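You operate a simulated robot arm through the tools that you are given. There is no shell and no other tool. Be economical: measure what you need, move in short steps, check, and stop when the job is done.

Carry out the task below with a simulated two-armed robot. There is one attempt and no reset: what you move stays moved.

TASK
Take the blue spacer and leave it on the lower shelf at the bolting station, toward the line end. Then fetch the green gauge and set it in the red scrap bin. Then put the yellow boot on the shelf of the long bench. Keep to this order.

It is judged by the outcome, as a careful person would: the job done as asked, and still so three seconds after it is handed in. It fails if anything else is knocked over, pushed out of place, dropped, spilled or broken.

THE ROBOT
Two 6-joint arms with two-finger parallel grippers on one trunk, on a base that drives. Base frame: it is fixed to the floor where the robot stands at the start and does not move with it; the origin is under the middle of the robot, x ahead of it, y to its left, z up. Lengths are in mm, angles in rad, forces in N, time in s.
The left shoulder is at the start at [60, 187, 1122], the right one opposite. With the tool pointing down near the work surface each hand reaches from about 280 to 620 mm from the robot's upright axis, wherever it stands, measured 20 degrees to its own side. Places, roughly: lower shelf at the bolting station, toward the lin [-1700, 600, 900]; shelf of the long bench [2900, -1900, 300]. Payload 1.57 kg a hand.
Tool frame (each hand has its own): the origin (TCP) lies between the finger pads and is the grasp point; the fingertips stand 30 mm ahead of it; z points along the fingers, y is the line along which they close. Largest opening 110 mm; finger width 24, thickness 12; the body of the gripper, 48 by 112 mm, starts 78 mm behind the TCP.
Orientation is that of the tool frame in the base frame, as a unit quaternion [w, x, y, z]. With the fingers straight down and closing along the base's y, the tool's x points along the base's -x, its y along +y and its z along -z.

THE INTERFACE
- The arms move only by the tool move_arm. It takes "left_moves", "right_moves" or both (then of equal length, played together; a hand with none holds still); each is a list of rows, each an object of numbers (a shift or turn left out is 0, a gripper value left out holds the last): "x", "y", "z": the shift along the tool's x, y, z in mm; "rx", "ry", "rz": the turn, a rotation vector about the tool's x, y, z in rad; "claw": the closure in counts, from 0 (fully open) to 255 (shut). In form: [{"x": .., "y": .., "z": .., "rx": .., "ry": .., "rz": .., "claw": ..}, ...]. A call has 1 to 12 rows; each row shifts and turns the commanded pose from where the row before left it, along the tool's axes as they then stand. Each row takes 0.2 s and may step no farther than 50 mm and 0.15 rad from the row before; otherwise, or with a gripper value out of range, the whole call is refused. A pose out of reach is approached as far as the arm can. The call stops where the force on the tool passes 40 N (or 10 N more than at its start, if that is more) or the arm is blocked; 0.2 s more then pass. The fingers move at their own pace (about 153 mm/s each) and stop on an object; they squeeze with about 43 N. The grip force told is the motor's: it shows also when the fingers shut on nothing. Time passes only in rows, and 0.2 s behind the last, so rows that do not move let the fingers close. The reply holds the time, the measured pose of the TCP, the force on the tool along the base axes, the opening and the grip force, in the units named above and with some noise, with the torque about the TCP (base axes, N m) and any sound that the robot's microphone picked up, and new pictures: "pictures" is both (left out), scene, wrist or none (wrist: the cameras of the hands that moved).
- Cameras (640 x 400 px; columns grow to the right, rows downward): "scene" is now at [15.3, 8.2, 1664.3]; the picture's right is [0.09, -1.00, 0.00], its down [-0.75, -0.07, -0.66] and it looks along [0.66, 0.06, -0.75] (base axes); focal length 296 px, centre (320, 200). "left" rides on the left gripper at [70, -16, -141] in its tool frame; the picture's right is [0.23, 0.97, 0.00], its down [-0.86, 0.20, -0.48] and it looks along [-0.47, 0.11, 0.88] (tool axes); focal length 222 px, centre (320, 200). "right" rides on the right gripper at [70, 16, -141] in its tool frame; the picture's right is [-0.23, 0.97, 0.00], its down [-0.86, -0.20, -0.48] and it looks along [-0.47, -0.11, 0.88] (tool axes); focal length 222 px, centre (320, 200). There is no depth. A picture from a camera that has moved, and an enlarged one, comes with that camera's place and axes in the base frame and with its lens.
- slide_trunk(by): slides the trunk up (or, below 0, down) by that many mm; the arms and the scene camera ride with it, the base frame stays. It gives what a move gives, with no picture.
- steer(legs): drives the robot by 1 to 6 legs, each [ahead, left, turn to the left] in mm, mm and rad, along the robot's own axes; the way and the turn of a leg run together, so that a leg with both is an arc; at most 1500 mm and 3.142 rad a leg. The arms and the cameras ride along, it lands a little off, and it stops where it bumps. It gives what a move gives, and a new picture of the scene camera.
- pan_tilt(pan, tilt): turns the head with the scene camera to pan (to the left, within 1.501 rad either way) and tilt (down, from -0.506 to 1.204), counted from straight ahead of the robot. It gives what a move gives, and a new picture of the scene camera.
- inspect(camera, box): a new picture of the part [left, top, right, bottom] of that camera's present view, enlarged. It takes no simulated time.
- sign_off(): hands the job in; it is judged then, once.

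Go step by step. Nothing tells you exact positions but the pictures and the camera data: compare them with the known pose of the tool, close in by small moves and look again before you grip or let go. The budget is 165 turns and 260 pictures, counting those below and the enlarged ones. Unless the task says otherwise, let go and move clear before handing in.

The tools are called after "Request:" by a JSON object that holds its "method" and its "body". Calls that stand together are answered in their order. move_arm: Moves the arms, as the interface text tells. Its arguments: {"type":"object","properties":{"left_moves":{"type":"array","items":{"type":"object","properties":{"x":{"type":"number"},"y":{"type":"number"},"z":{"type":"number"},"rx":{"type":"number"},"ry":{"type":"number"},"rz":{"type":"number"},"claw":{"type":"number"}}}},"right_moves":{"type":"array","items":{"type":"object","properties":{"x":{"type":"number"},"y":{"type":"number"},"z":{"type":"number"},"rx":{"type":"number"},"ry":{"type":"number"},"rz":{"type":"number"},"claw":{"type":"number"}}}},"pictures":{"type":"string","enum":["both","scene","wrist","none"]}},"required":[]} The other tools are called the same way: slide_trunk (by) slides the trunk up or down; steer (legs) drives the base; pan_tilt (pan, tilt) turns the head that bears the scene camera; inspect (camera, box) takes an enlarged picture of a part of a camera's view; sign_off () hands the job in.

At the start:

```text
t: 0.0
left_ee_pos: [380.0, 140.2, 1156.2]
left_orientation: [-0.001, 0.001, 1.0, 0.0]
left_wrist_force: [0.2, -0.4, -0.1]
left_moment: [-0.01, -0.04, -0.03]
left_finger_gap: 110.0
left_gripper_force: 0.1
right_ee_pos: [514.3, -240.6, 1171.0]
right_orientation: [0.0, 0.001, 1.0, 0.0]
right_wrist_force: [0.1, 0.1, 0.9]
right_moment: [0.04, -0.01, -0.01]
right_finger_gap: 110.0
right_gripper_force: 0.1
trunk travel left (down, up): [-750.0, 240.0]
robot x, y, heading: [4.1, 0.3, -0.001]
head pan, tilt: [0.094, 0.848]
```

scene: 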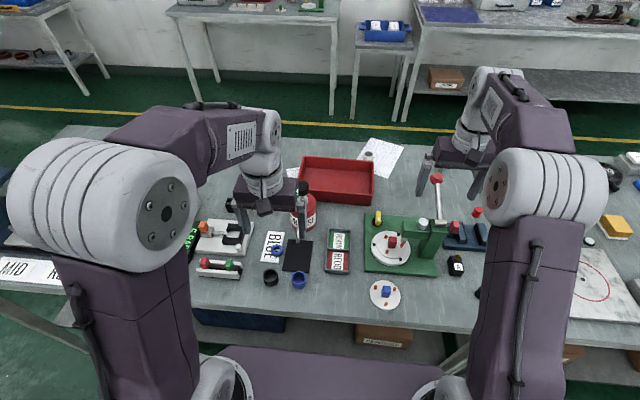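
right: 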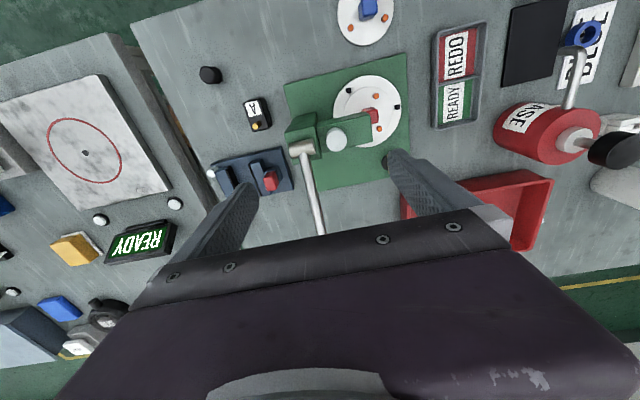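
left: 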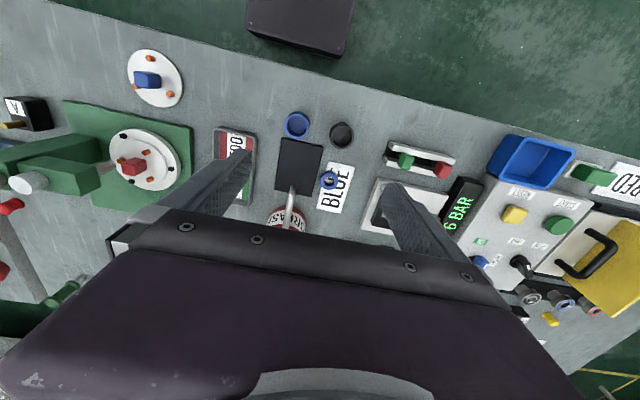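

I see the bench with many parts; blue rings near the middle, a red bin at the back. I look closer before moving.

Request:
{"method": "inspect", "body": {"camera": "scene", "box": [180, 140, 340, 300]}}

Request:
{"method": "inspect", "body": {"camera": "left", "box": [220, 90, 640, 340]}}

Request:
{"method": "inspect", "body": {"camera": "right", "box": [0, 60, 320, 360]}}

```text
2.50 times, centred on (260, 220) of scene
camera zoom: at [15.3, 8.2, 1664.3], right [0.09, -1.0, 0.0], down [-0.75, -0.07, -0.66], along [0.66, 0.06, -0.75], focal length 739 px, centre (470, 150)
```

zoom: 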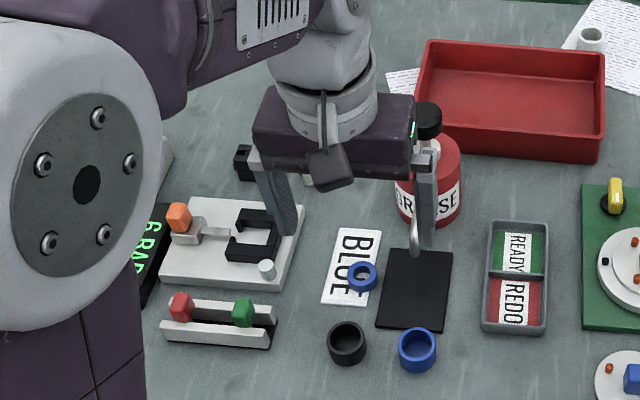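

```text
1.52 times, centred on (430, 215) of left
camera zoom: at [312.3, 123.1, 1298.2], right [-0.23, 0.97, 0.0], down [0.86, 0.2, 0.48], along [0.47, 0.11, -0.88], focal length 338 px, centre (152, 177)
```

zoom: 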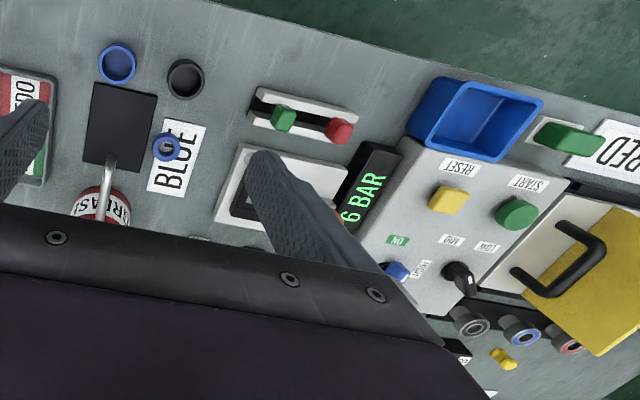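

```text
1.33 times, centred on (160, 210) of right
camera zoom: at [445.2, -224.5, 1313.0], right [0.23, 0.97, 0.0], down [0.86, -0.2, 0.48], along [0.47, -0.11, -0.88], focal length 296 px, centre (533, 187)
```

zoom: 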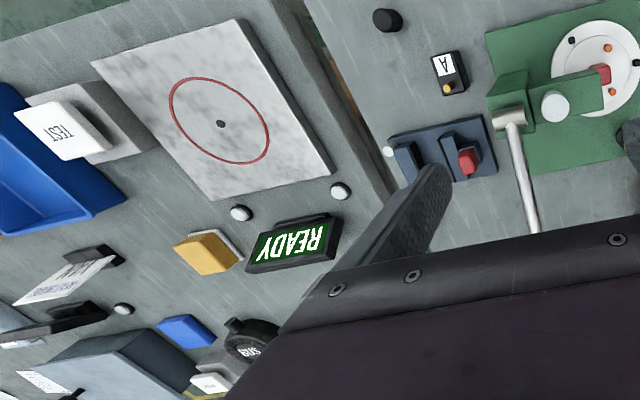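

I see a thick blue ring, a thin blue ring on a "BLUE" card, and several green/yellow things. I look around the room to find the stations.

Request:
{"method": "pan_tilt", "body": {"pan": 1.5, "tilt": 0.4}}

Request:
{"method": "pan_tilt", "body": {"pan": 0.6, "tilt": 0.4}}

Request:
{"method": "pan_tilt", "body": {"pan": -0.5, "tilt": 0.4}}

Request:
{"method": "pan_tilt", "body": {"pan": -1.5, "tilt": 0.4}}

```text
t: 1.5
left_ee_pos: [381.8, 140.1, 1156.4]
left_orientation: [0.0, 0.0, 1.0, -0.001]
left_wrist_force: [-0.5, -0.4, 0.1]
left_moment: [0.01, -0.01, -0.01]
left_finger_gap: 110.1
left_gripper_force: 0.1
right_ee_pos: [514.4, -241.4, 1172.4]
right_orientation: [0.0, 0.0, 1.0, 0.0]
right_wrist_force: [1.4, 0.9, 1.4]
right_moment: [0.02, 0.01, 0.0]
right_finger_gap: 110.4
right_gripper_force: 0.1
trunk travel left (down, up): [-750.0, 240.0]
robot x, y, heading: [1.2, 1.9, -0.001]
head pan, tilt: [1.499, 0.4]
camera scene: at [-55.8, 93.3, 1703.3], right [1.0, -0.07, 0.0], down [-0.03, -0.39, -0.92], along [0.07, 0.92, -0.39], focal length 296 px, centre (320, 200)
```

scene: 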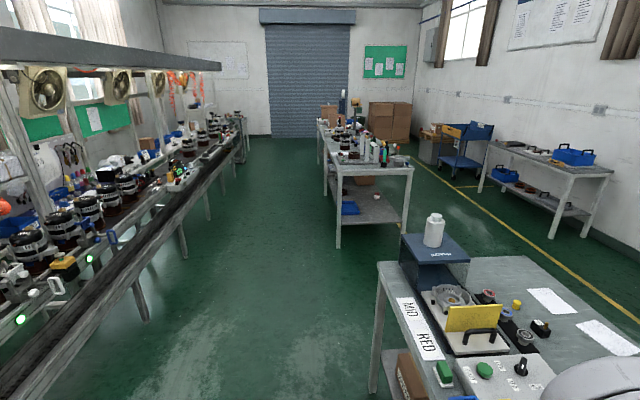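

```text
t: 2.7
left_ee_pos: [382.3, 140.9, 1156.9]
left_orientation: [0.0, 0.0, 1.0, 0.002]
left_wrist_force: [-0.3, 0.5, 0.0]
left_moment: [-0.01, 0.0, 0.02]
left_finger_gap: 109.8
left_gripper_force: 0.1
right_ee_pos: [515.0, -241.6, 1170.9]
right_orientation: [-0.001, 0.001, 1.0, 0.0]
right_wrist_force: [-0.1, -0.2, -0.5]
right_moment: [0.01, 0.01, -0.03]
right_finger_gap: 110.0
right_gripper_force: 0.1
trunk travel left (down, up): [-750.0, 240.0]
robot x, y, heading: [1.3, 0.5, -0.001]
head pan, tilt: [0.6, 0.4]
camera scene: at [13.8, 53.3, 1703.3], right [0.57, -0.82, 0.0], down [-0.32, -0.22, -0.92], along [0.76, 0.52, -0.39], focal length 296 px, centre (320, 200)
```

scene: 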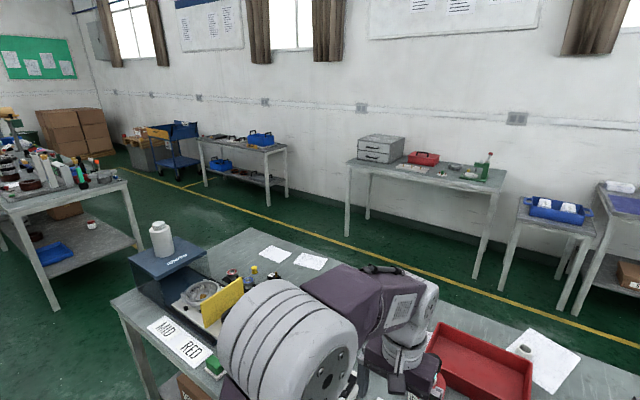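

```text
t: 4.1
left_ee_pos: [381.4, 139.8, 1157.1]
left_orientation: [0.0, 0.0, 1.0, 0.0]
left_wrist_force: [-0.5, 0.1, 0.0]
left_moment: [-0.02, 0.01, 0.01]
left_finger_gap: 109.8
left_gripper_force: 0.0
right_ee_pos: [514.8, -240.0, 1170.9]
right_orientation: [0.0, 0.0, 1.0, 0.0]
right_wrist_force: [-0.2, 0.2, 0.4]
right_moment: [0.0, 0.01, -0.01]
right_finger_gap: 110.2
right_gripper_force: 0.0
trunk travel left (down, up): [-750.0, 240.0]
robot x, y, heading: [-2.9, -2.1, -0.002]
head pan, tilt: [-0.499, 0.4]
camera scene: at [18.9, -43.4, 1703.3], right [-0.48, -0.88, 0.0], down [-0.34, 0.19, -0.92], along [0.81, -0.44, -0.39], focal length 296 px, centre (320, 200)
```

scene: 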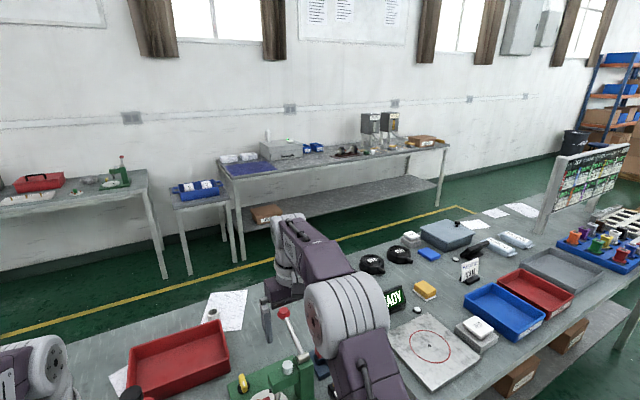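

```text
t: 5.3
left_ee_pos: [382.3, 139.9, 1156.8]
left_orientation: [0.0, 0.001, 1.0, 0.0]
left_wrist_force: [-0.4, 0.3, 0.0]
left_moment: [-0.01, -0.03, 0.02]
left_finger_gap: 109.9
left_gripper_force: 0.0
right_ee_pos: [515.0, -241.7, 1171.2]
right_orientation: [0.0, 0.0, 1.0, 0.0]
right_wrist_force: [0.3, -0.6, 0.1]
right_moment: [-0.02, 0.0, 0.01]
right_finger_gap: 110.2
right_gripper_force: 0.1
trunk travel left (down, up): [-750.0, 240.0]
robot x, y, heading: [-1.0, -2.3, 0.005]
head pan, tilt: [-1.499, 0.4]
camera scene: at [-55.8, -91.5, 1703.4], right [-1.0, -0.07, 0.0], down [-0.03, 0.39, -0.92], along [0.07, -0.92, -0.39], focal length 296 px, centre (320, 200)
```

scene: 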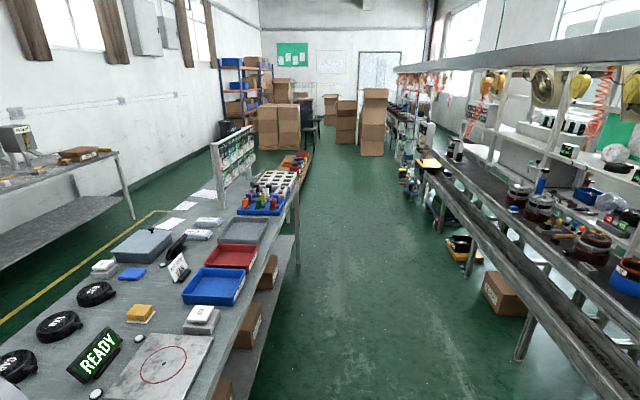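

Lots of stations. I zoom in on details.

Request:
{"method": "inspect", "body": {"camera": "scene", "box": [170, 150, 330, 250]}}

Request:
{"method": "inspect", "body": {"camera": "scene", "box": [390, 130, 640, 300]}}

Request:
{"method": "pan_tilt", "body": {"pan": -0.9, "tilt": 0.6}}

```text
4.00 times, centred on (250, 200) of scene
camera zoom: at [-55.8, -91.5, 1703.4], right [-1.0, -0.07, 0.0], down [-0.03, 0.39, -0.92], along [0.07, -0.92, -0.39], focal length 1182 px, centre (600, 200)
```

zoom: 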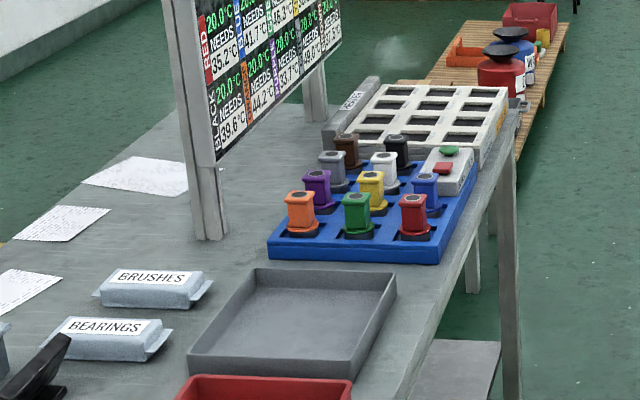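

```text
2.35 times, centred on (515, 215) of scene
camera zoom: at [-55.8, -91.5, 1703.4], right [-1.0, -0.07, 0.0], down [-0.03, 0.39, -0.92], along [0.07, -0.92, -0.39], focal length 695 px, centre (-139, 165)
```

zoom: 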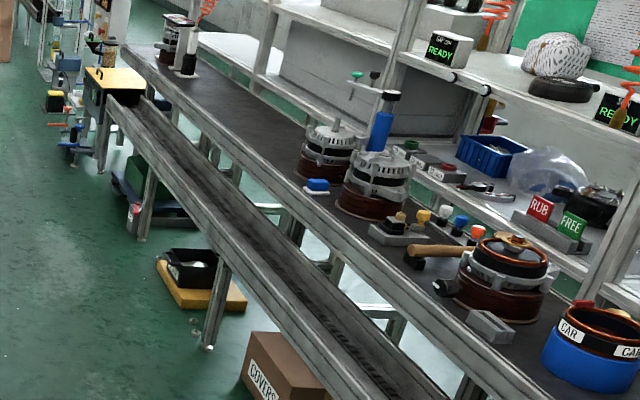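

```text
t: 6.3
left_ee_pos: [380.6, 140.1, 1157.2]
left_orientation: [0.0, 0.0, 1.0, 0.0]
left_wrist_force: [0.0, 1.1, 0.0]
left_moment: [-0.03, -0.03, 0.02]
left_finger_gap: 110.0
left_gripper_force: 0.1
right_ee_pos: [515.2, -240.4, 1172.2]
right_orientation: [0.0, 0.0, 1.0, 0.0]
right_wrist_force: [-0.8, 0.6, 1.3]
right_moment: [-0.02, -0.01, 0.01]
right_finger_gap: 110.2
right_gripper_force: 0.0
trunk travel left (down, up): [-750.0, 240.0]
robot x, y, heading: [-0.4, -0.1, -0.002]
head pan, tilt: [-0.901, 0.6]
camera scene: at [-7.8, -68.5, 1685.1], right [-0.78, -0.62, 0.0], down [-0.35, 0.44, -0.83], along [0.51, -0.65, -0.56], focal length 296 px, centre (320, 200)
```

scene: 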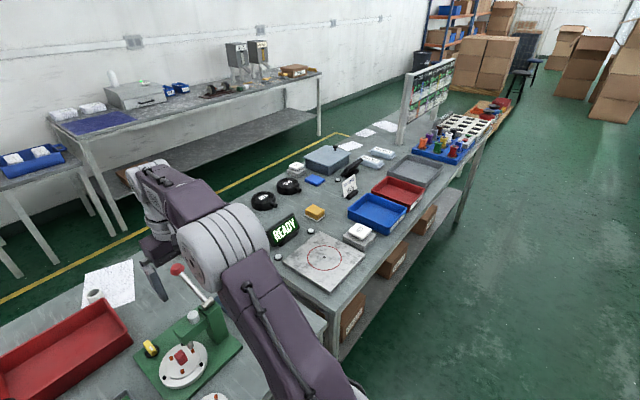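

I now look left at the other bench and the assembly line.

Request:
{"method": "pan_tilt", "body": {"pan": 1.5, "tilt": 0.4}}

Request:
{"method": "inspect", "body": {"camera": "scene", "box": [310, 90, 430, 165]}}

Request:
{"method": "inspect", "body": {"camera": "scene", "box": [370, 200, 640, 400]}}

Request:
{"method": "inspect", "body": {"camera": "scene", "box": [0, 130, 240, 340]}}

```text
t: 8.5
left_ee_pos: [382.0, 138.8, 1157.4]
left_orientation: [0.0, 0.0, 1.0, 0.0]
left_wrist_force: [-0.1, -0.1, -0.3]
left_moment: [-0.01, -0.02, 0.03]
left_finger_gap: 110.0
left_gripper_force: 0.1
right_ee_pos: [513.7, -240.5, 1171.5]
right_orientation: [0.0, 0.0, 1.0, 0.0]
right_wrist_force: [0.2, 1.4, -0.4]
right_moment: [0.03, 0.01, 0.0]
right_finger_gap: 109.9
right_gripper_force: 0.0
trunk travel left (down, up): [-750.0, 240.0]
robot x, y, heading: [1.9, 0.5, -0.003]
head pan, tilt: [1.499, 0.4]
camera scene: at [-55.9, 93.3, 1703.4], right [1.0, -0.07, 0.0], down [-0.03, -0.39, -0.92], along [0.07, 0.92, -0.39], focal length 296 px, centre (320, 200)
```

scene: 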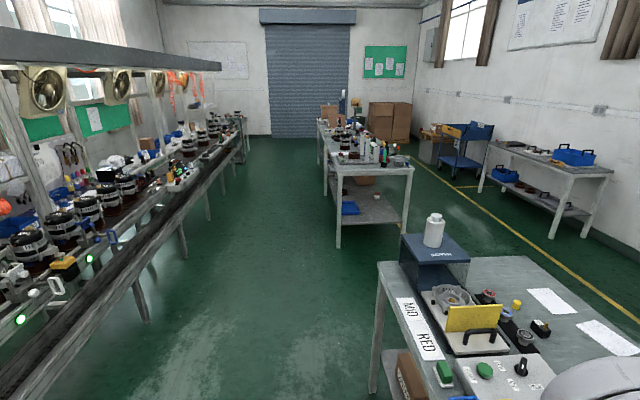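

```text
5.33 times, centred on (370, 128) of scene
camera zoom: at [-55.9, 93.3, 1703.4], right [1.0, -0.07, 0.0], down [-0.03, -0.39, -0.92], along [0.07, 0.92, -0.39], focal length 1576 px, centre (53, 587)
```

zoom: 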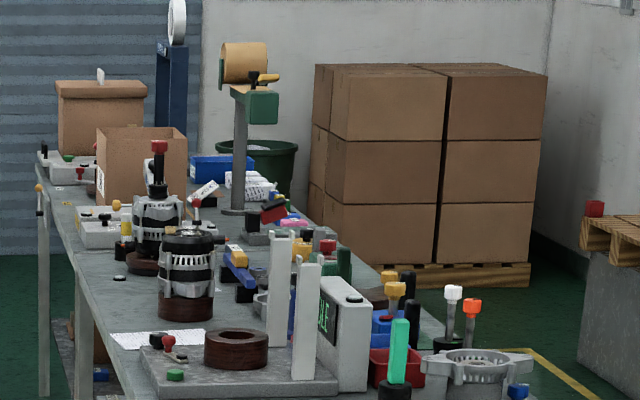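

```text
2.00 times, centred on (505, 300) of scene
camera zoom: at [-55.9, 93.3, 1703.4], right [1.0, -0.07, 0.0], down [-0.03, -0.39, -0.92], along [0.07, 0.92, -0.39], focal length 591 px, centre (-50, 0)
```

zoom: 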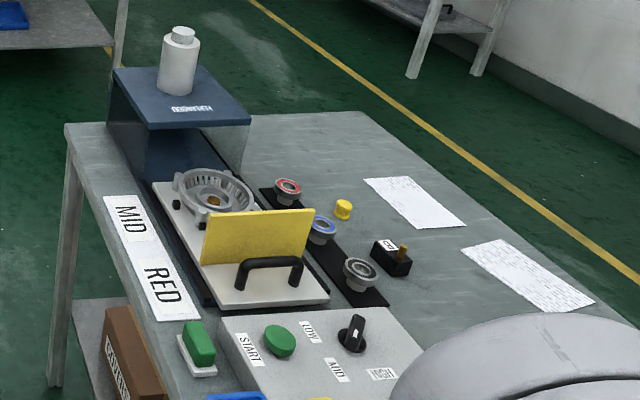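

```text
1.90 times, centred on (120, 235) of scene
camera zoom: at [-55.9, 93.3, 1703.4], right [1.0, -0.07, 0.0], down [-0.03, -0.39, -0.92], along [0.07, 0.92, -0.39], focal length 563 px, centre (701, 133)
```

zoom: 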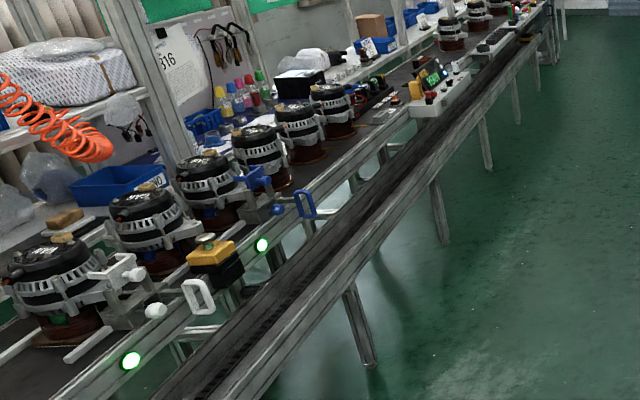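

The closest bench has blue rings, a red/green pair in a rail, a green block, and a yellow stepped cap. I shift the left hand left for a better view of these.

Request:
{"method": "move_arm", "body": {"left_moves": [{"y": 50}, {"y": 50}, {"y": 50, "z": -40}, {"y": 50, "z": -40}], "pictures": "wrist"}}

Request:
{"method": "inspect", "body": {"camera": "left", "box": [80, 60, 330, 220]}}

Request:
{"method": "inspect", "body": {"camera": "left", "box": [300, 60, 640, 280]}}

```text
refused: row 3 steps farther than a row can; nothing moved
```

```text
2.50 times, centred on (205, 140) of left
camera zoom: at [312.3, 123.1, 1298.2], right [-0.23, 0.97, 0.0], down [0.86, 0.2, 0.48], along [0.47, 0.11, -0.88], focal length 555 px, centre (608, 350)
```

zoom: 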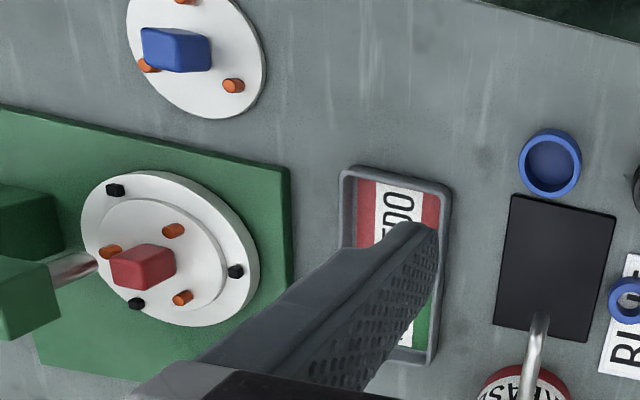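

```text
1.82 times, centred on (470, 170) of left
camera zoom: at [312.3, 123.1, 1298.2], right [-0.23, 0.97, 0.0], down [0.86, 0.2, 0.48], along [0.47, 0.11, -0.88], focal length 404 px, centre (47, 254)
```

zoom: 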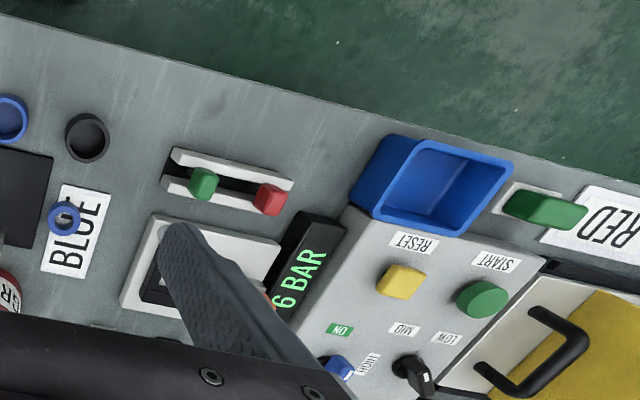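

A row was too long; I repeat with shorter steps to view the left half of the bench.

Request:
{"method": "move_arm", "body": {"left_moves": [{"y": 40}, {"y": 40}, {"y": 40, "z": -25}, {"y": 40, "z": -25}, {"y": 40}], "pictures": "wrist"}}

Request:
{"method": "inspect", "body": {"camera": "left", "box": [60, 30, 320, 190]}}

Request:
{"method": "inspect", "body": {"camera": "left", "box": [300, 60, 640, 280]}}

```text
t: 9.7
left_ee_pos: [380.8, 341.4, 1207.0]
left_orientation: [0.0, 0.0, 1.0, -0.001]
left_wrist_force: [0.0, 0.3, -0.4]
left_moment: [-0.04, 0.03, -0.01]
left_finger_gap: 109.8
left_gripper_force: 0.0
right_ee_pos: [514.5, -240.0, 1171.4]
right_orientation: [0.0, 0.0, 1.0, 0.0]
right_wrist_force: [-0.1, -0.3, 0.8]
right_moment: [0.01, -0.02, -0.03]
right_finger_gap: 110.0
right_gripper_force: 0.0
trunk travel left (down, up): [-750.0, 240.0]
robot x, y, heading: [-1.7, -2.0, -0.005]
head pan, tilt: [1.499, 0.4]
camera left: at [312.8, 324.9, 1347.9], right [-0.23, 0.97, 0.0], down [0.86, 0.2, 0.48], along [0.47, 0.11, -0.88], focal length 222 px, centre (320, 200)
```

left: 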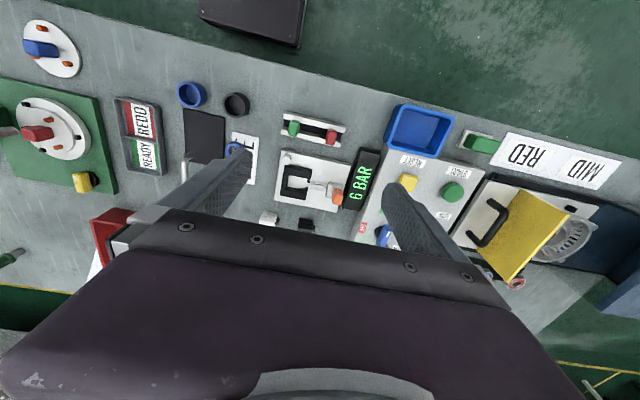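

```text
2.46 times, centred on (190, 110) of left
camera zoom: at [312.8, 324.9, 1347.9], right [-0.23, 0.97, 0.0], down [0.86, 0.2, 0.48], along [0.47, 0.11, -0.88], focal length 547 px, centre (640, 422)
```

zoom: 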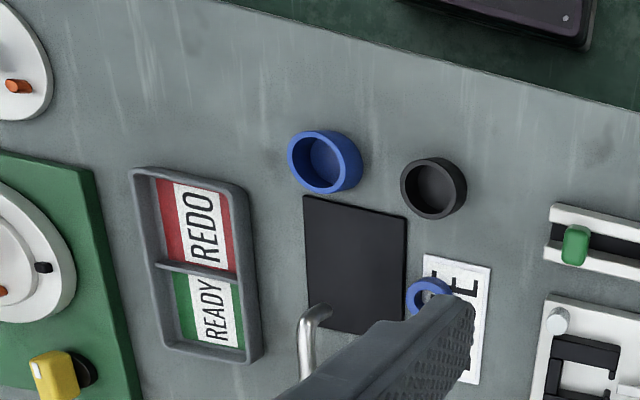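

```text
1.82 times, centred on (470, 170) of left
camera zoom: at [312.8, 324.9, 1347.9], right [-0.23, 0.97, 0.0], down [0.86, 0.2, 0.48], along [0.47, 0.11, -0.88], focal length 404 px, centre (47, 254)
```

zoom: 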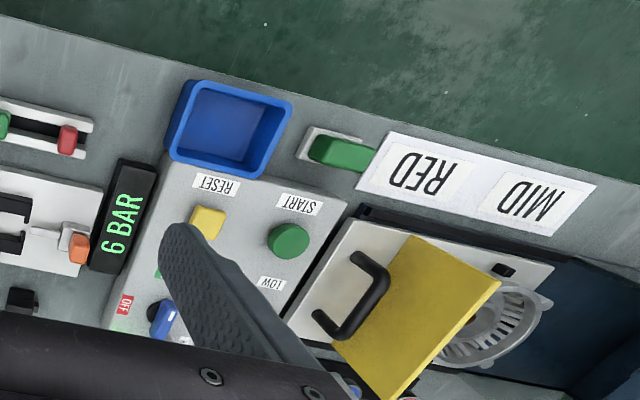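

Next I look at the bolting station: back off a little and turn left around, leaving room for the arms.

Request:
{"method": "steer", "body": {"legs": [[-280, 0, 0], [0, 0, 1.57]]}}

Request:
{"method": "pan_tilt", "body": {"pan": 1.3, "tilt": 0.5}}

Request:
{"method": "pan_tilt", "body": {"pan": 0.5, "tilt": 0.5}}

```text
t: 15.5
left_ee_pos: [-619.5, 378.2, 1207.7]
left_orientation: [-0.001, 0.71, -0.705, 0.0]
left_wrist_force: [-0.8, -0.5, 0.1]
left_moment: [-0.02, 0.0, 0.03]
left_finger_gap: 110.1
left_gripper_force: 0.1
right_ee_pos: [-39.8, 516.9, 1171.2]
right_orientation: [-0.001, 0.709, -0.705, 0.0]
right_wrist_force: [-0.6, 0.3, -0.6]
right_moment: [0.02, 0.0, 0.0]
right_finger_gap: 109.9
right_gripper_force: 0.0
trunk travel left (down, up): [-750.0, 240.0]
robot x, y, heading: [-273.8, -1.3, 1.576]
head pan, tilt: [1.499, 0.4]
camera scene: at [-372.1, -53.2, 1703.4], right [0.06, 1.0, 0.0], down [0.39, -0.03, -0.92], along [-0.92, 0.06, -0.39], focal length 296 px, centre (320, 200)
```

scene: 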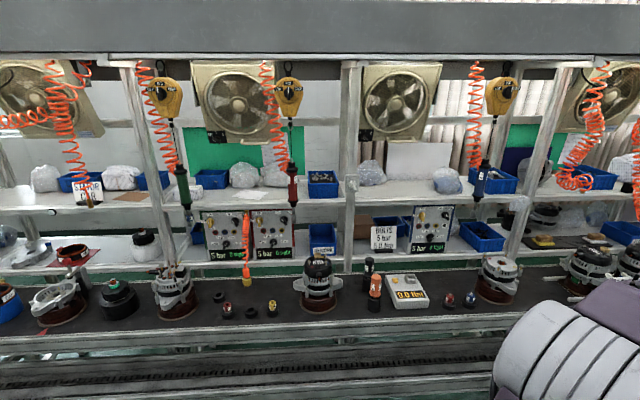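

```text
t: 16.2
left_ee_pos: [-619.1, 378.4, 1206.2]
left_orientation: [0.0, 0.709, -0.705, 0.001]
left_wrist_force: [0.1, -0.7, -0.1]
left_moment: [-0.01, -0.02, -0.02]
left_finger_gap: 109.8
left_gripper_force: 0.1
right_ee_pos: [-40.6, 516.5, 1172.1]
right_orientation: [-0.001, 0.709, -0.705, 0.001]
right_wrist_force: [0.1, 0.3, -0.2]
right_moment: [0.0, 0.02, -0.02]
right_finger_gap: 110.1
right_gripper_force: 0.0
trunk travel left (down, up): [-750.0, 240.0]
robot x, y, heading: [-276.2, -0.5, 1.576]
head pan, tilt: [1.3, 0.499]
camera scene: at [-367.7, -35.6, 1694.2], right [0.26, 0.97, 0.0], down [0.46, -0.12, -0.88], along [-0.85, 0.23, -0.48], focal length 296 px, centre (320, 200)
```

scene: 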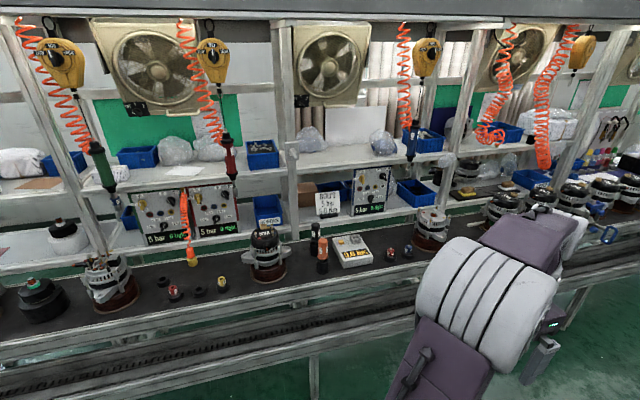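

```text
t: 17.4
left_ee_pos: [-620.5, 378.6, 1206.8]
left_orientation: [0.0, 0.71, -0.705, 0.0]
left_wrist_force: [0.7, -0.3, -0.2]
left_moment: [0.0, 0.02, 0.0]
left_finger_gap: 109.9
left_gripper_force: 0.1
right_ee_pos: [-40.8, 516.2, 1172.2]
right_orientation: [0.0, 0.71, -0.704, 0.0]
right_wrist_force: [0.4, 0.3, 0.4]
right_moment: [0.0, 0.03, 0.01]
right_finger_gap: 110.1
right_gripper_force: 0.1
trunk travel left (down, up): [-750.0, 240.0]
robot x, y, heading: [-278.2, 0.7, 1.579]
head pan, tilt: [0.499, 0.499]
camera scene: at [-324.0, 20.3, 1694.2], right [0.87, 0.49, 0.0], down [0.23, -0.42, -0.88], along [-0.43, 0.77, -0.48], focal length 296 px, centre (320, 200)
```

scene: 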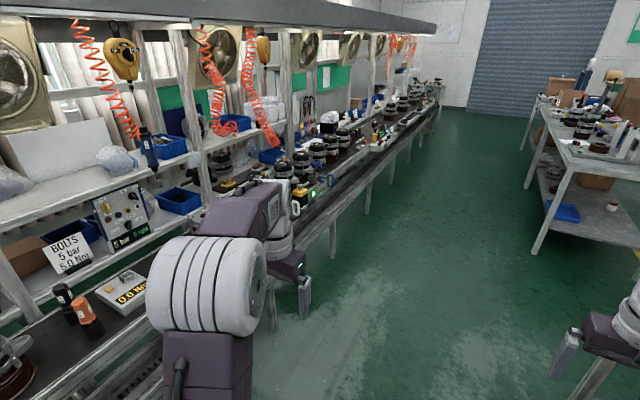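

I found the bolting station ("BOLTS 5 bar 5.0 Nm" sign). I zoom in on it.

Request:
{"method": "pan_tilt", "body": {"pan": 1.3, "tilt": 0.5}}

Request:
{"method": "inspect", "body": {"camera": "scene", "box": [290, 130, 470, 270]}}

Request:
{"method": "inspect", "body": {"camera": "scene", "box": [130, 190, 290, 310]}}

Request:
{"method": "inspect", "body": {"camera": "scene", "box": [450, 120, 640, 240]}}

```text
t: 18.5
left_ee_pos: [-619.0, 378.2, 1207.0]
left_orientation: [0.0, 0.709, -0.705, 0.0]
left_wrist_force: [0.0, -0.1, -0.2]
left_moment: [0.0, -0.04, 0.02]
left_finger_gap: 110.1
left_gripper_force: 0.1
right_ee_pos: [-40.2, 517.0, 1171.4]
right_orientation: [0.0, 0.71, -0.704, 0.0]
right_wrist_force: [-0.7, 0.6, -0.1]
right_moment: [-0.01, -0.02, -0.02]
right_finger_gap: 110.2
right_gripper_force: 0.0
trunk travel left (down, up): [-750.0, 240.0]
robot x, y, heading: [-278.7, 0.5, 1.578]
head pan, tilt: [1.3, 0.499]
camera scene: at [-367.6, -35.4, 1694.2], right [0.26, 0.97, 0.0], down [0.46, -0.13, -0.88], along [-0.85, 0.23, -0.48], focal length 296 px, centre (320, 200)
```

scene: 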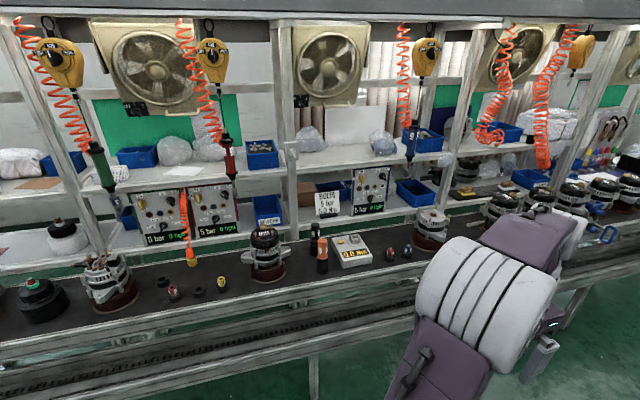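

```text
2.86 times, centred on (380, 200) of scene
camera zoom: at [-367.6, -35.4, 1694.2], right [0.26, 0.97, 0.0], down [0.46, -0.13, -0.88], along [-0.85, 0.23, -0.48], focal length 844 px, centre (149, 200)
```

zoom: 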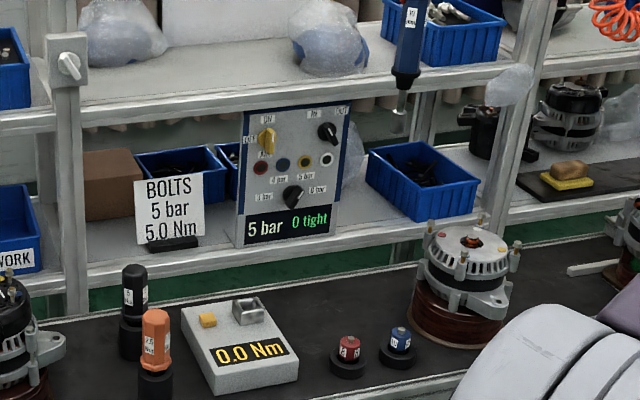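

```text
3.33 times, centred on (210, 250) of scene
camera zoom: at [-367.6, -35.4, 1694.2], right [0.26, 0.97, 0.0], down [0.46, -0.13, -0.88], along [-0.85, 0.23, -0.48], focal length 985 px, centre (687, 33)
```

zoom: 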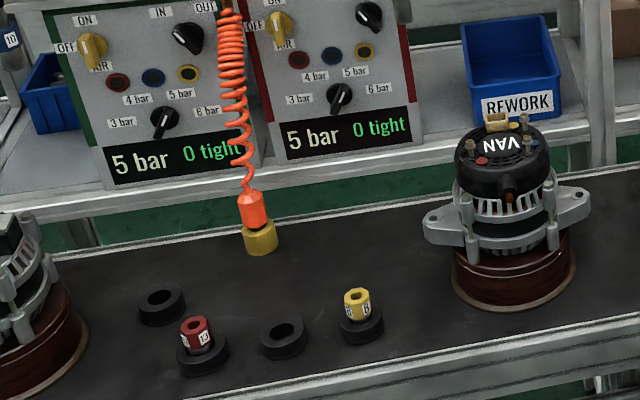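

```text
3.33 times, centred on (545, 180) of scene
camera zoom: at [-367.6, -35.4, 1694.2], right [0.26, 0.97, 0.0], down [0.46, -0.13, -0.88], along [-0.85, 0.23, -0.48], focal length 985 px, centre (-430, 267)
```

zoom: 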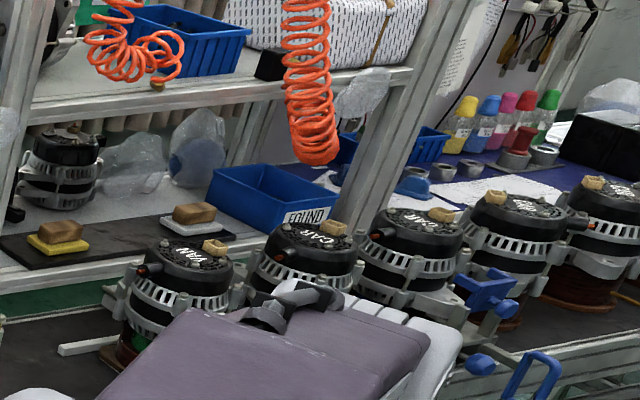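

The station's lower shelf lies behind the conveyor; I turn to face it and move level with the target to learn the geometry.

Request:
{"method": "steer", "body": {"legs": [[0, 0, 1.565], [0, -550, 0]]}}

Request:
{"method": "pan_tilt", "body": {"pan": 0.0, "tilt": 0.6}}

```text
t: 25.4
left_ee_pos: [-655.3, 209.9, 1207.6]
left_orientation: [0.0, 1.0, -0.005, 0.0]
left_wrist_force: [0.4, 0.5, 0.1]
left_moment: [0.01, 0.01, -0.01]
left_finger_gap: 110.2
left_gripper_force: 0.0
right_ee_pos: [-782.4, 792.6, 1171.9]
right_orientation: [-0.001, 1.0, -0.006, 0.0]
right_wrist_force: [-0.1, -0.8, 0.4]
right_moment: [-0.02, 0.0, -0.01]
right_finger_gap: 110.1
right_gripper_force: 0.1
trunk travel left (down, up): [-750.0, 240.0]
robot x, y, heading: [-272.0, 545.8, 3.131]
head pan, tilt: [1.3, 0.499]
camera scene: at [-239.3, 458.3, 1694.1], right [-0.96, 0.28, 0.0], down [0.13, 0.46, -0.88], along [-0.24, -0.84, -0.48], focal length 296 px, centre (320, 200)
```

scene: 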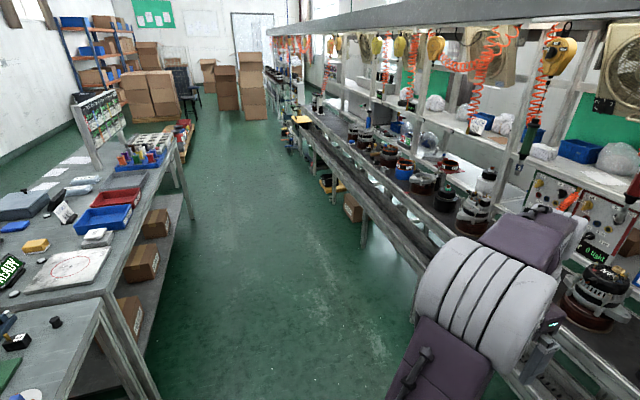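

```text
t: 26.9
left_ee_pos: [-655.5, 211.5, 1207.2]
left_orientation: [0.0, 1.0, -0.005, 0.001]
left_wrist_force: [-0.2, -0.7, 0.1]
left_moment: [0.01, 0.02, 0.04]
left_finger_gap: 110.1
left_gripper_force: 0.0
right_ee_pos: [-782.8, 792.9, 1170.5]
right_orientation: [0.0, 1.0, -0.006, 0.001]
right_wrist_force: [-1.1, 0.2, 0.0]
right_moment: [0.0, 0.01, 0.02]
right_finger_gap: 109.7
right_gripper_force: 0.1
trunk travel left (down, up): [-750.0, 240.0]
robot x, y, heading: [-270.8, 551.3, 3.128]
head pan, tilt: [0.0, 0.6]
camera scene: at [-302.4, 547.8, 1685.1], right [0.01, 1.0, 0.0], down [0.56, -0.01, -0.83], along [-0.82, 0.01, -0.56], focal length 296 px, centre (320, 200)
```

scene: 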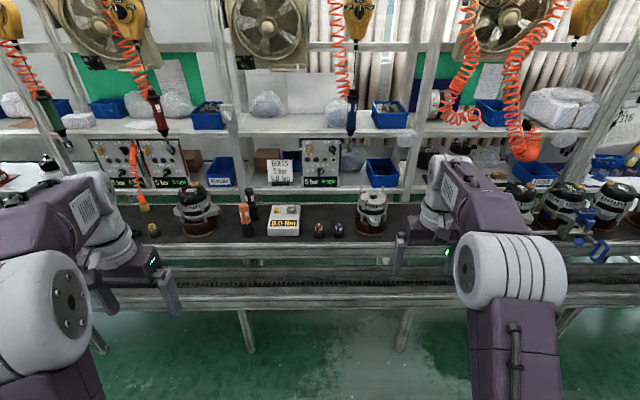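

The target spot on the lower shelf (free gap between the 5-bar controller and the blue bin) is about [-1660, 740, 865]. I look down to see how close the base can get to the line.

Request:
{"method": "pan_tilt", "body": {"pan": 0.0, "tilt": 1.2}}

Request:
{"method": "steer", "body": {"legs": [[250, 0, 0]]}}

```text
t: 27.9
left_ee_pos: [-656.4, 211.3, 1207.6]
left_orientation: [0.001, 1.0, -0.006, 0.0]
left_wrist_force: [-0.8, 0.1, -1.1]
left_moment: [0.01, 0.0, -0.01]
left_finger_gap: 110.1
left_gripper_force: 0.0
right_ee_pos: [-783.0, 793.1, 1171.8]
right_orientation: [0.0, 1.0, -0.006, 0.0]
right_wrist_force: [0.2, -0.6, 0.4]
right_moment: [0.03, 0.0, 0.01]
right_finger_gap: 109.9
right_gripper_force: 0.0
trunk travel left (down, up): [-750.0, 240.0]
robot x, y, heading: [-269.8, 546.5, 3.129]
head pan, tilt: [0.0, 1.201]
camera scene: at [-270.0, 547.5, 1640.6], right [0.01, 1.0, 0.0], down [0.93, -0.01, -0.36], along [-0.36, 0.0, -0.93], focal length 296 px, centre (320, 200)
```

scene: 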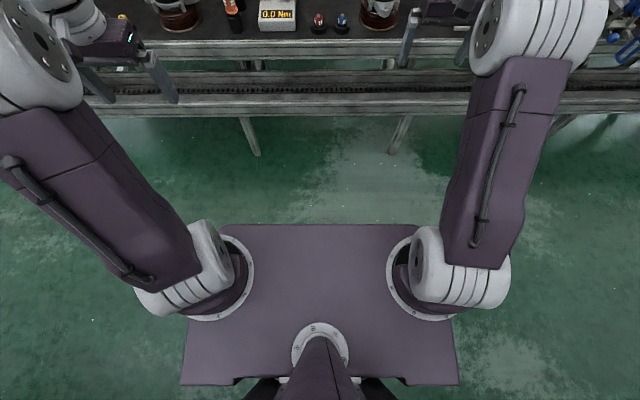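

```text
t: 29.7
left_ee_pos: [-907.2, 216.2, 1207.8]
left_orientation: [0.0, 1.0, -0.007, -0.001]
left_wrist_force: [-0.6, -0.3, -0.4]
left_moment: [0.03, -0.01, 0.0]
left_finger_gap: 110.2
left_gripper_force: 0.0
right_ee_pos: [-1031.6, 797.7, 1171.6]
right_orientation: [0.0, 1.0, -0.006, -0.001]
right_wrist_force: [0.4, 0.0, -0.7]
right_moment: [0.01, 0.0, 0.01]
right_finger_gap: 110.3
right_gripper_force: 0.0
trunk travel left (down, up): [-750.0, 240.0]
robot x, y, heading: [-525.7, 552.1, 3.125]
head pan, tilt: [0.0, 1.201]
camera scene: at [-519.3, 550.6, 1640.5], right [0.01, 1.0, 0.0], down [0.93, -0.01, -0.36], along [-0.36, 0.01, -0.93], focal length 296 px, centre (320, 200)
```

scene: 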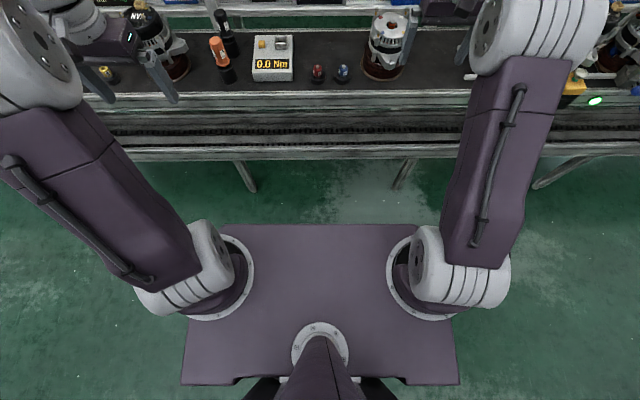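

The trough's front edge is around x=-1150, so I can creep closer. I drive 250 further and look again.

Request:
{"method": "steer", "body": {"legs": [[250, 0, 0]]}}

Request:
{"method": "pan_tilt", "body": {"pan": -0.15, "tilt": 0.75}}

```text
t: 31.6
left_ee_pos: [-1157.9, 220.5, 1208.5]
left_orientation: [0.001, 1.0, -0.009, -0.001]
left_wrist_force: [-0.1, -0.1, -0.2]
left_moment: [-0.01, -0.01, -0.09]
left_finger_gap: 109.8
left_gripper_force: 0.0
right_ee_pos: [-1281.4, 803.4, 1172.0]
right_orientation: [0.0, 1.0, -0.009, -0.001]
right_wrist_force: [0.4, -0.8, -0.2]
right_moment: [0.01, 0.02, 0.0]
right_finger_gap: 110.1
right_gripper_force: 0.0
trunk travel left (down, up): [-750.0, 240.0]
robot x, y, heading: [-772.6, 553.5, 3.123]
head pan, tilt: [0.0, 1.201]
camera scene: at [-769.5, 554.6, 1640.5], right [0.02, 1.0, 0.0], down [0.93, -0.02, -0.36], along [-0.36, 0.01, -0.93], focal length 296 px, centre (320, 200)
```

scene: 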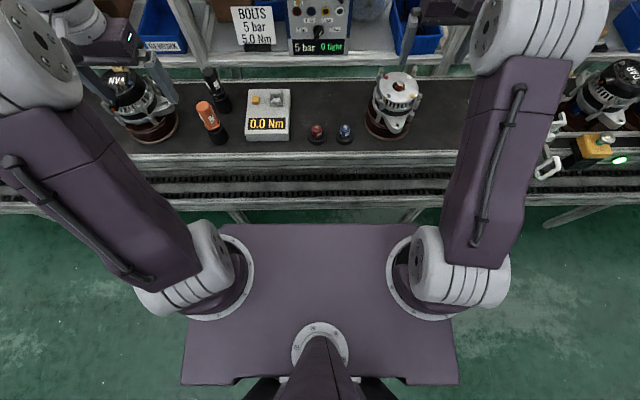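

```text
t: 32.5
left_ee_pos: [-1159.9, 220.3, 1207.1]
left_orientation: [0.0, 1.0, -0.009, 0.001]
left_wrist_force: [-0.6, 0.4, -0.1]
left_moment: [0.03, -0.03, 0.02]
left_finger_gap: 109.7
left_gripper_force: 0.1
right_ee_pos: [-1283.2, 803.5, 1172.2]
right_orientation: [0.0, 1.0, -0.007, 0.0]
right_wrist_force: [0.8, 0.4, 1.0]
right_moment: [-0.01, 0.0, -0.01]
right_finger_gap: 110.1
right_gripper_force: 0.0
trunk travel left (down, up): [-750.0, 240.0]
robot x, y, heading: [-773.8, 551.8, 3.126]
head pan, tilt: [-0.15, 0.75]
camera scene: at [-797.1, 567.5, 1672.2], right [0.17, 0.99, 0.0], down [0.67, -0.11, -0.73], along [-0.72, 0.12, -0.68], focal length 296 px, centre (320, 200)
```

scene: 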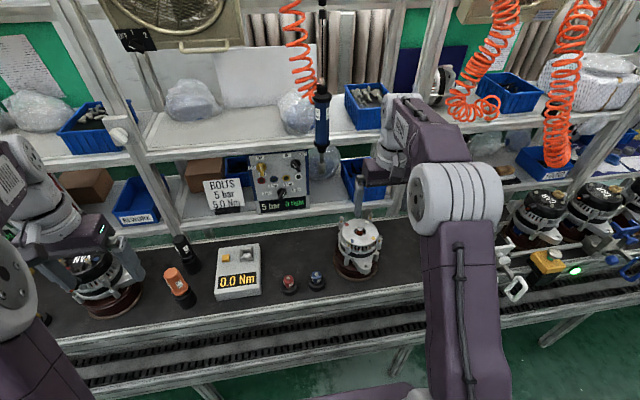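

The shelf spot is reachable only with a tilted tool over the conveyor (upper shelf edge at x≈-1660). Now I go back to the parts bench to identify the parts closely.

Request:
{"method": "steer", "body": {"legs": [[-470, 0, 0], [0, 0, -1.57], [0, 0, -1.556]]}}

Request:
{"method": "pan_tilt", "body": {"pan": 0.0, "tilt": 0.7}}

```text
t: 42.9
left_ee_pos: [75.8, 880.7, 1207.5]
left_orientation: [0.0, 0.006, 1.0, 0.0]
left_wrist_force: [1.1, -0.4, -0.4]
left_moment: [0.0, -0.02, 0.02]
left_finger_gap: 109.9
left_gripper_force: 0.1
right_ee_pos: [202.1, 298.0, 1171.7]
right_orientation: [0.0, 0.006, 1.0, 0.0]
right_wrist_force: [0.5, 0.3, 0.5]
right_moment: [-0.01, 0.01, 0.0]
right_finger_gap: 110.1
right_gripper_force: 0.1
trunk travel left (down, up): [-750.0, 240.0]
robot x, y, heading: [-311.8, 546.4, -0.015]
head pan, tilt: [-0.15, 0.75]
camera scene: at [-290.5, 534.0, 1672.2], right [-0.16, -0.99, 0.0], down [-0.67, 0.11, -0.73], along [0.72, -0.12, -0.68], focal length 296 px, centre (320, 200)
```

scene: 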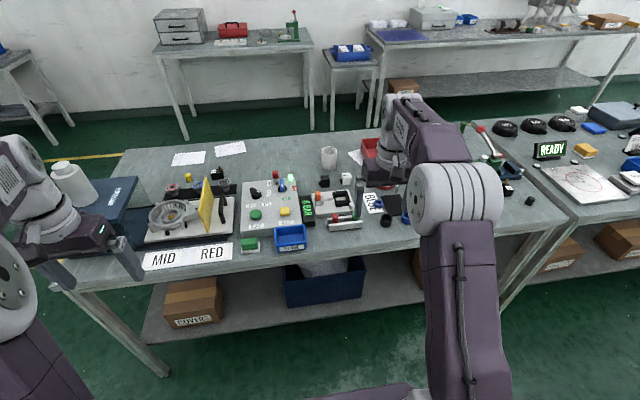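

```text
t: 43.6
left_ee_pos: [76.0, 880.7, 1208.1]
left_orientation: [0.0, 0.006, 1.0, 0.0]
left_wrist_force: [0.2, -0.1, 0.3]
left_moment: [-0.01, 0.0, -0.01]
left_finger_gap: 110.1
left_gripper_force: 0.0
right_ee_pos: [202.3, 298.6, 1172.9]
right_orientation: [0.0, 0.006, 1.0, 0.0]
right_wrist_force: [0.1, -0.3, -0.4]
right_moment: [-0.02, -0.01, 0.03]
right_finger_gap: 109.8
right_gripper_force: 0.1
trunk travel left (down, up): [-750.0, 240.0]
robot x, y, heading: [-310.0, 544.0, -0.011]
head pan, tilt: [0.0, 0.7]
camera scene: at [-287.3, 546.1, 1676.5], right [-0.01, -1.0, 0.0], down [-0.64, 0.01, -0.76], along [0.76, -0.01, -0.64], focal length 296 px, centre (320, 200)
```

scene: 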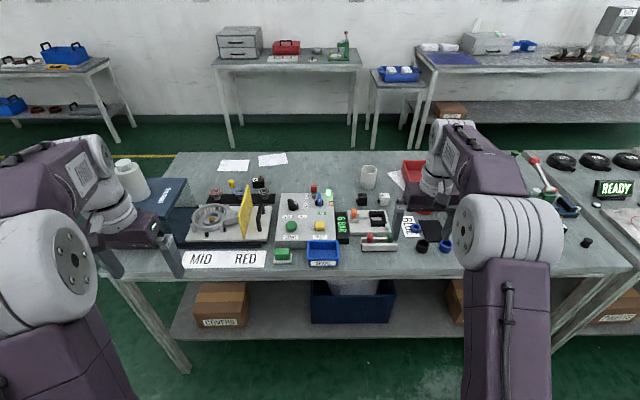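

Request:
{"method": "inspect", "body": {"camera": "scene", "box": [180, 150, 330, 270]}}

Request:
{"method": "inspect", "body": {"camera": "scene", "box": [270, 160, 470, 270]}}

Request:
{"method": "inspect", "body": {"camera": "scene", "box": [200, 20, 370, 130]}}

Request:
{"method": "inspect", "body": {"camera": "scene", "box": [0, 30, 140, 130]}}

Request:
{"method": "inspect", "body": {"camera": "scene", "box": [370, 10, 640, 170]}}

```text
3.33 times, centred on (255, 210) of scene
camera zoom: at [-287.3, 546.1, 1676.5], right [-0.01, -1.0, 0.0], down [-0.64, 0.01, -0.76], along [0.76, -0.01, -0.64], focal length 985 px, centre (537, 167)
```

zoom: 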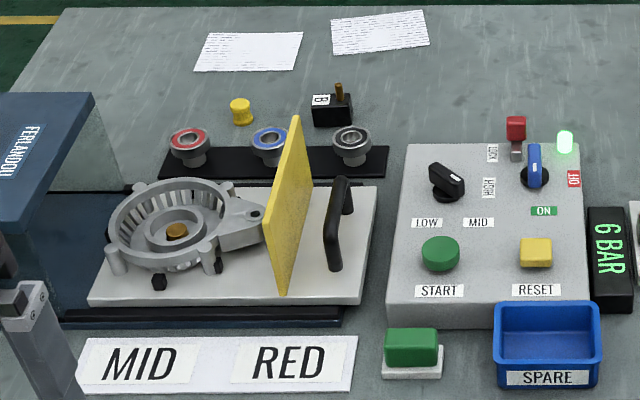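

```text
3.20 times, centred on (370, 215) of scene
camera zoom: at [-287.3, 546.1, 1676.5], right [-0.01, -1.0, 0.0], down [-0.64, 0.01, -0.76], along [0.76, -0.01, -0.64], focal length 946 px, centre (160, 152)
```

zoom: 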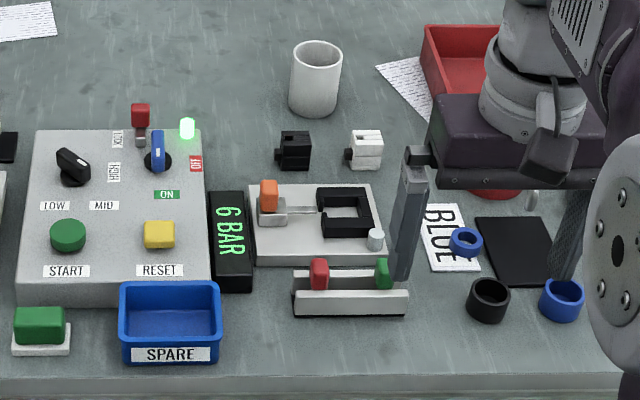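

```text
3.64 times, centred on (285, 75) of scene
camera zoom: at [-287.3, 546.1, 1676.5], right [-0.01, -1.0, 0.0], down [-0.64, 0.01, -0.76], along [0.76, -0.01, -0.64], focal length 1075 px, centre (447, 654)
```

zoom: 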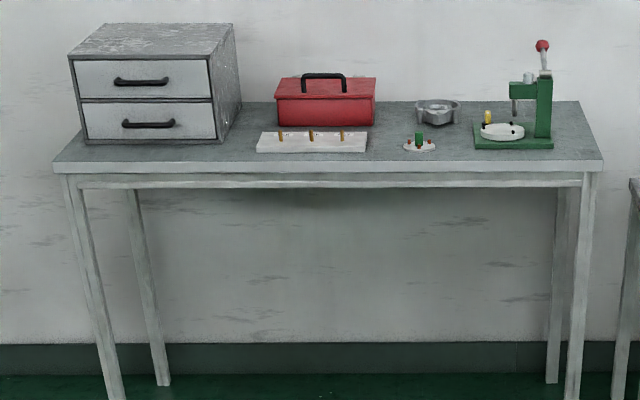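

```text
4.00 times, centred on (70, 80) of scene
camera zoom: at [-287.3, 546.1, 1676.5], right [-0.01, -1.0, 0.0], down [-0.64, 0.01, -0.76], along [0.76, -0.01, -0.64], focal length 1182 px, centre (1320, 680)
```

zoom: 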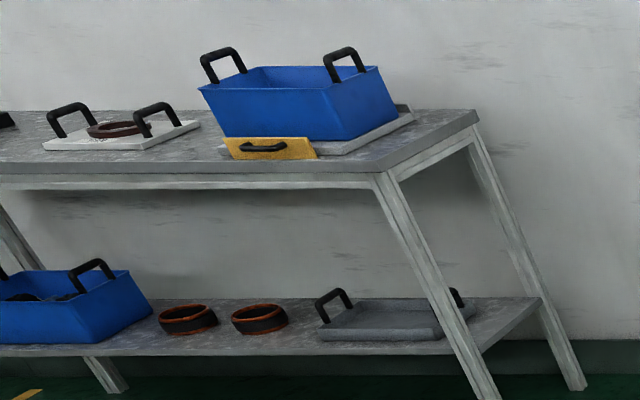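

```text
2.37 times, centred on (505, 90) of scene
camera zoom: at [-287.3, 546.1, 1676.5], right [-0.01, -1.0, 0.0], down [-0.64, 0.01, -0.76], along [0.76, -0.01, -0.64], focal length 700 px, centre (-118, 461)
```

zoom: 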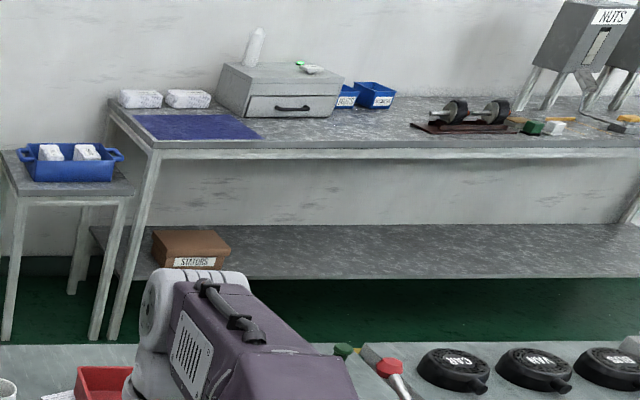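

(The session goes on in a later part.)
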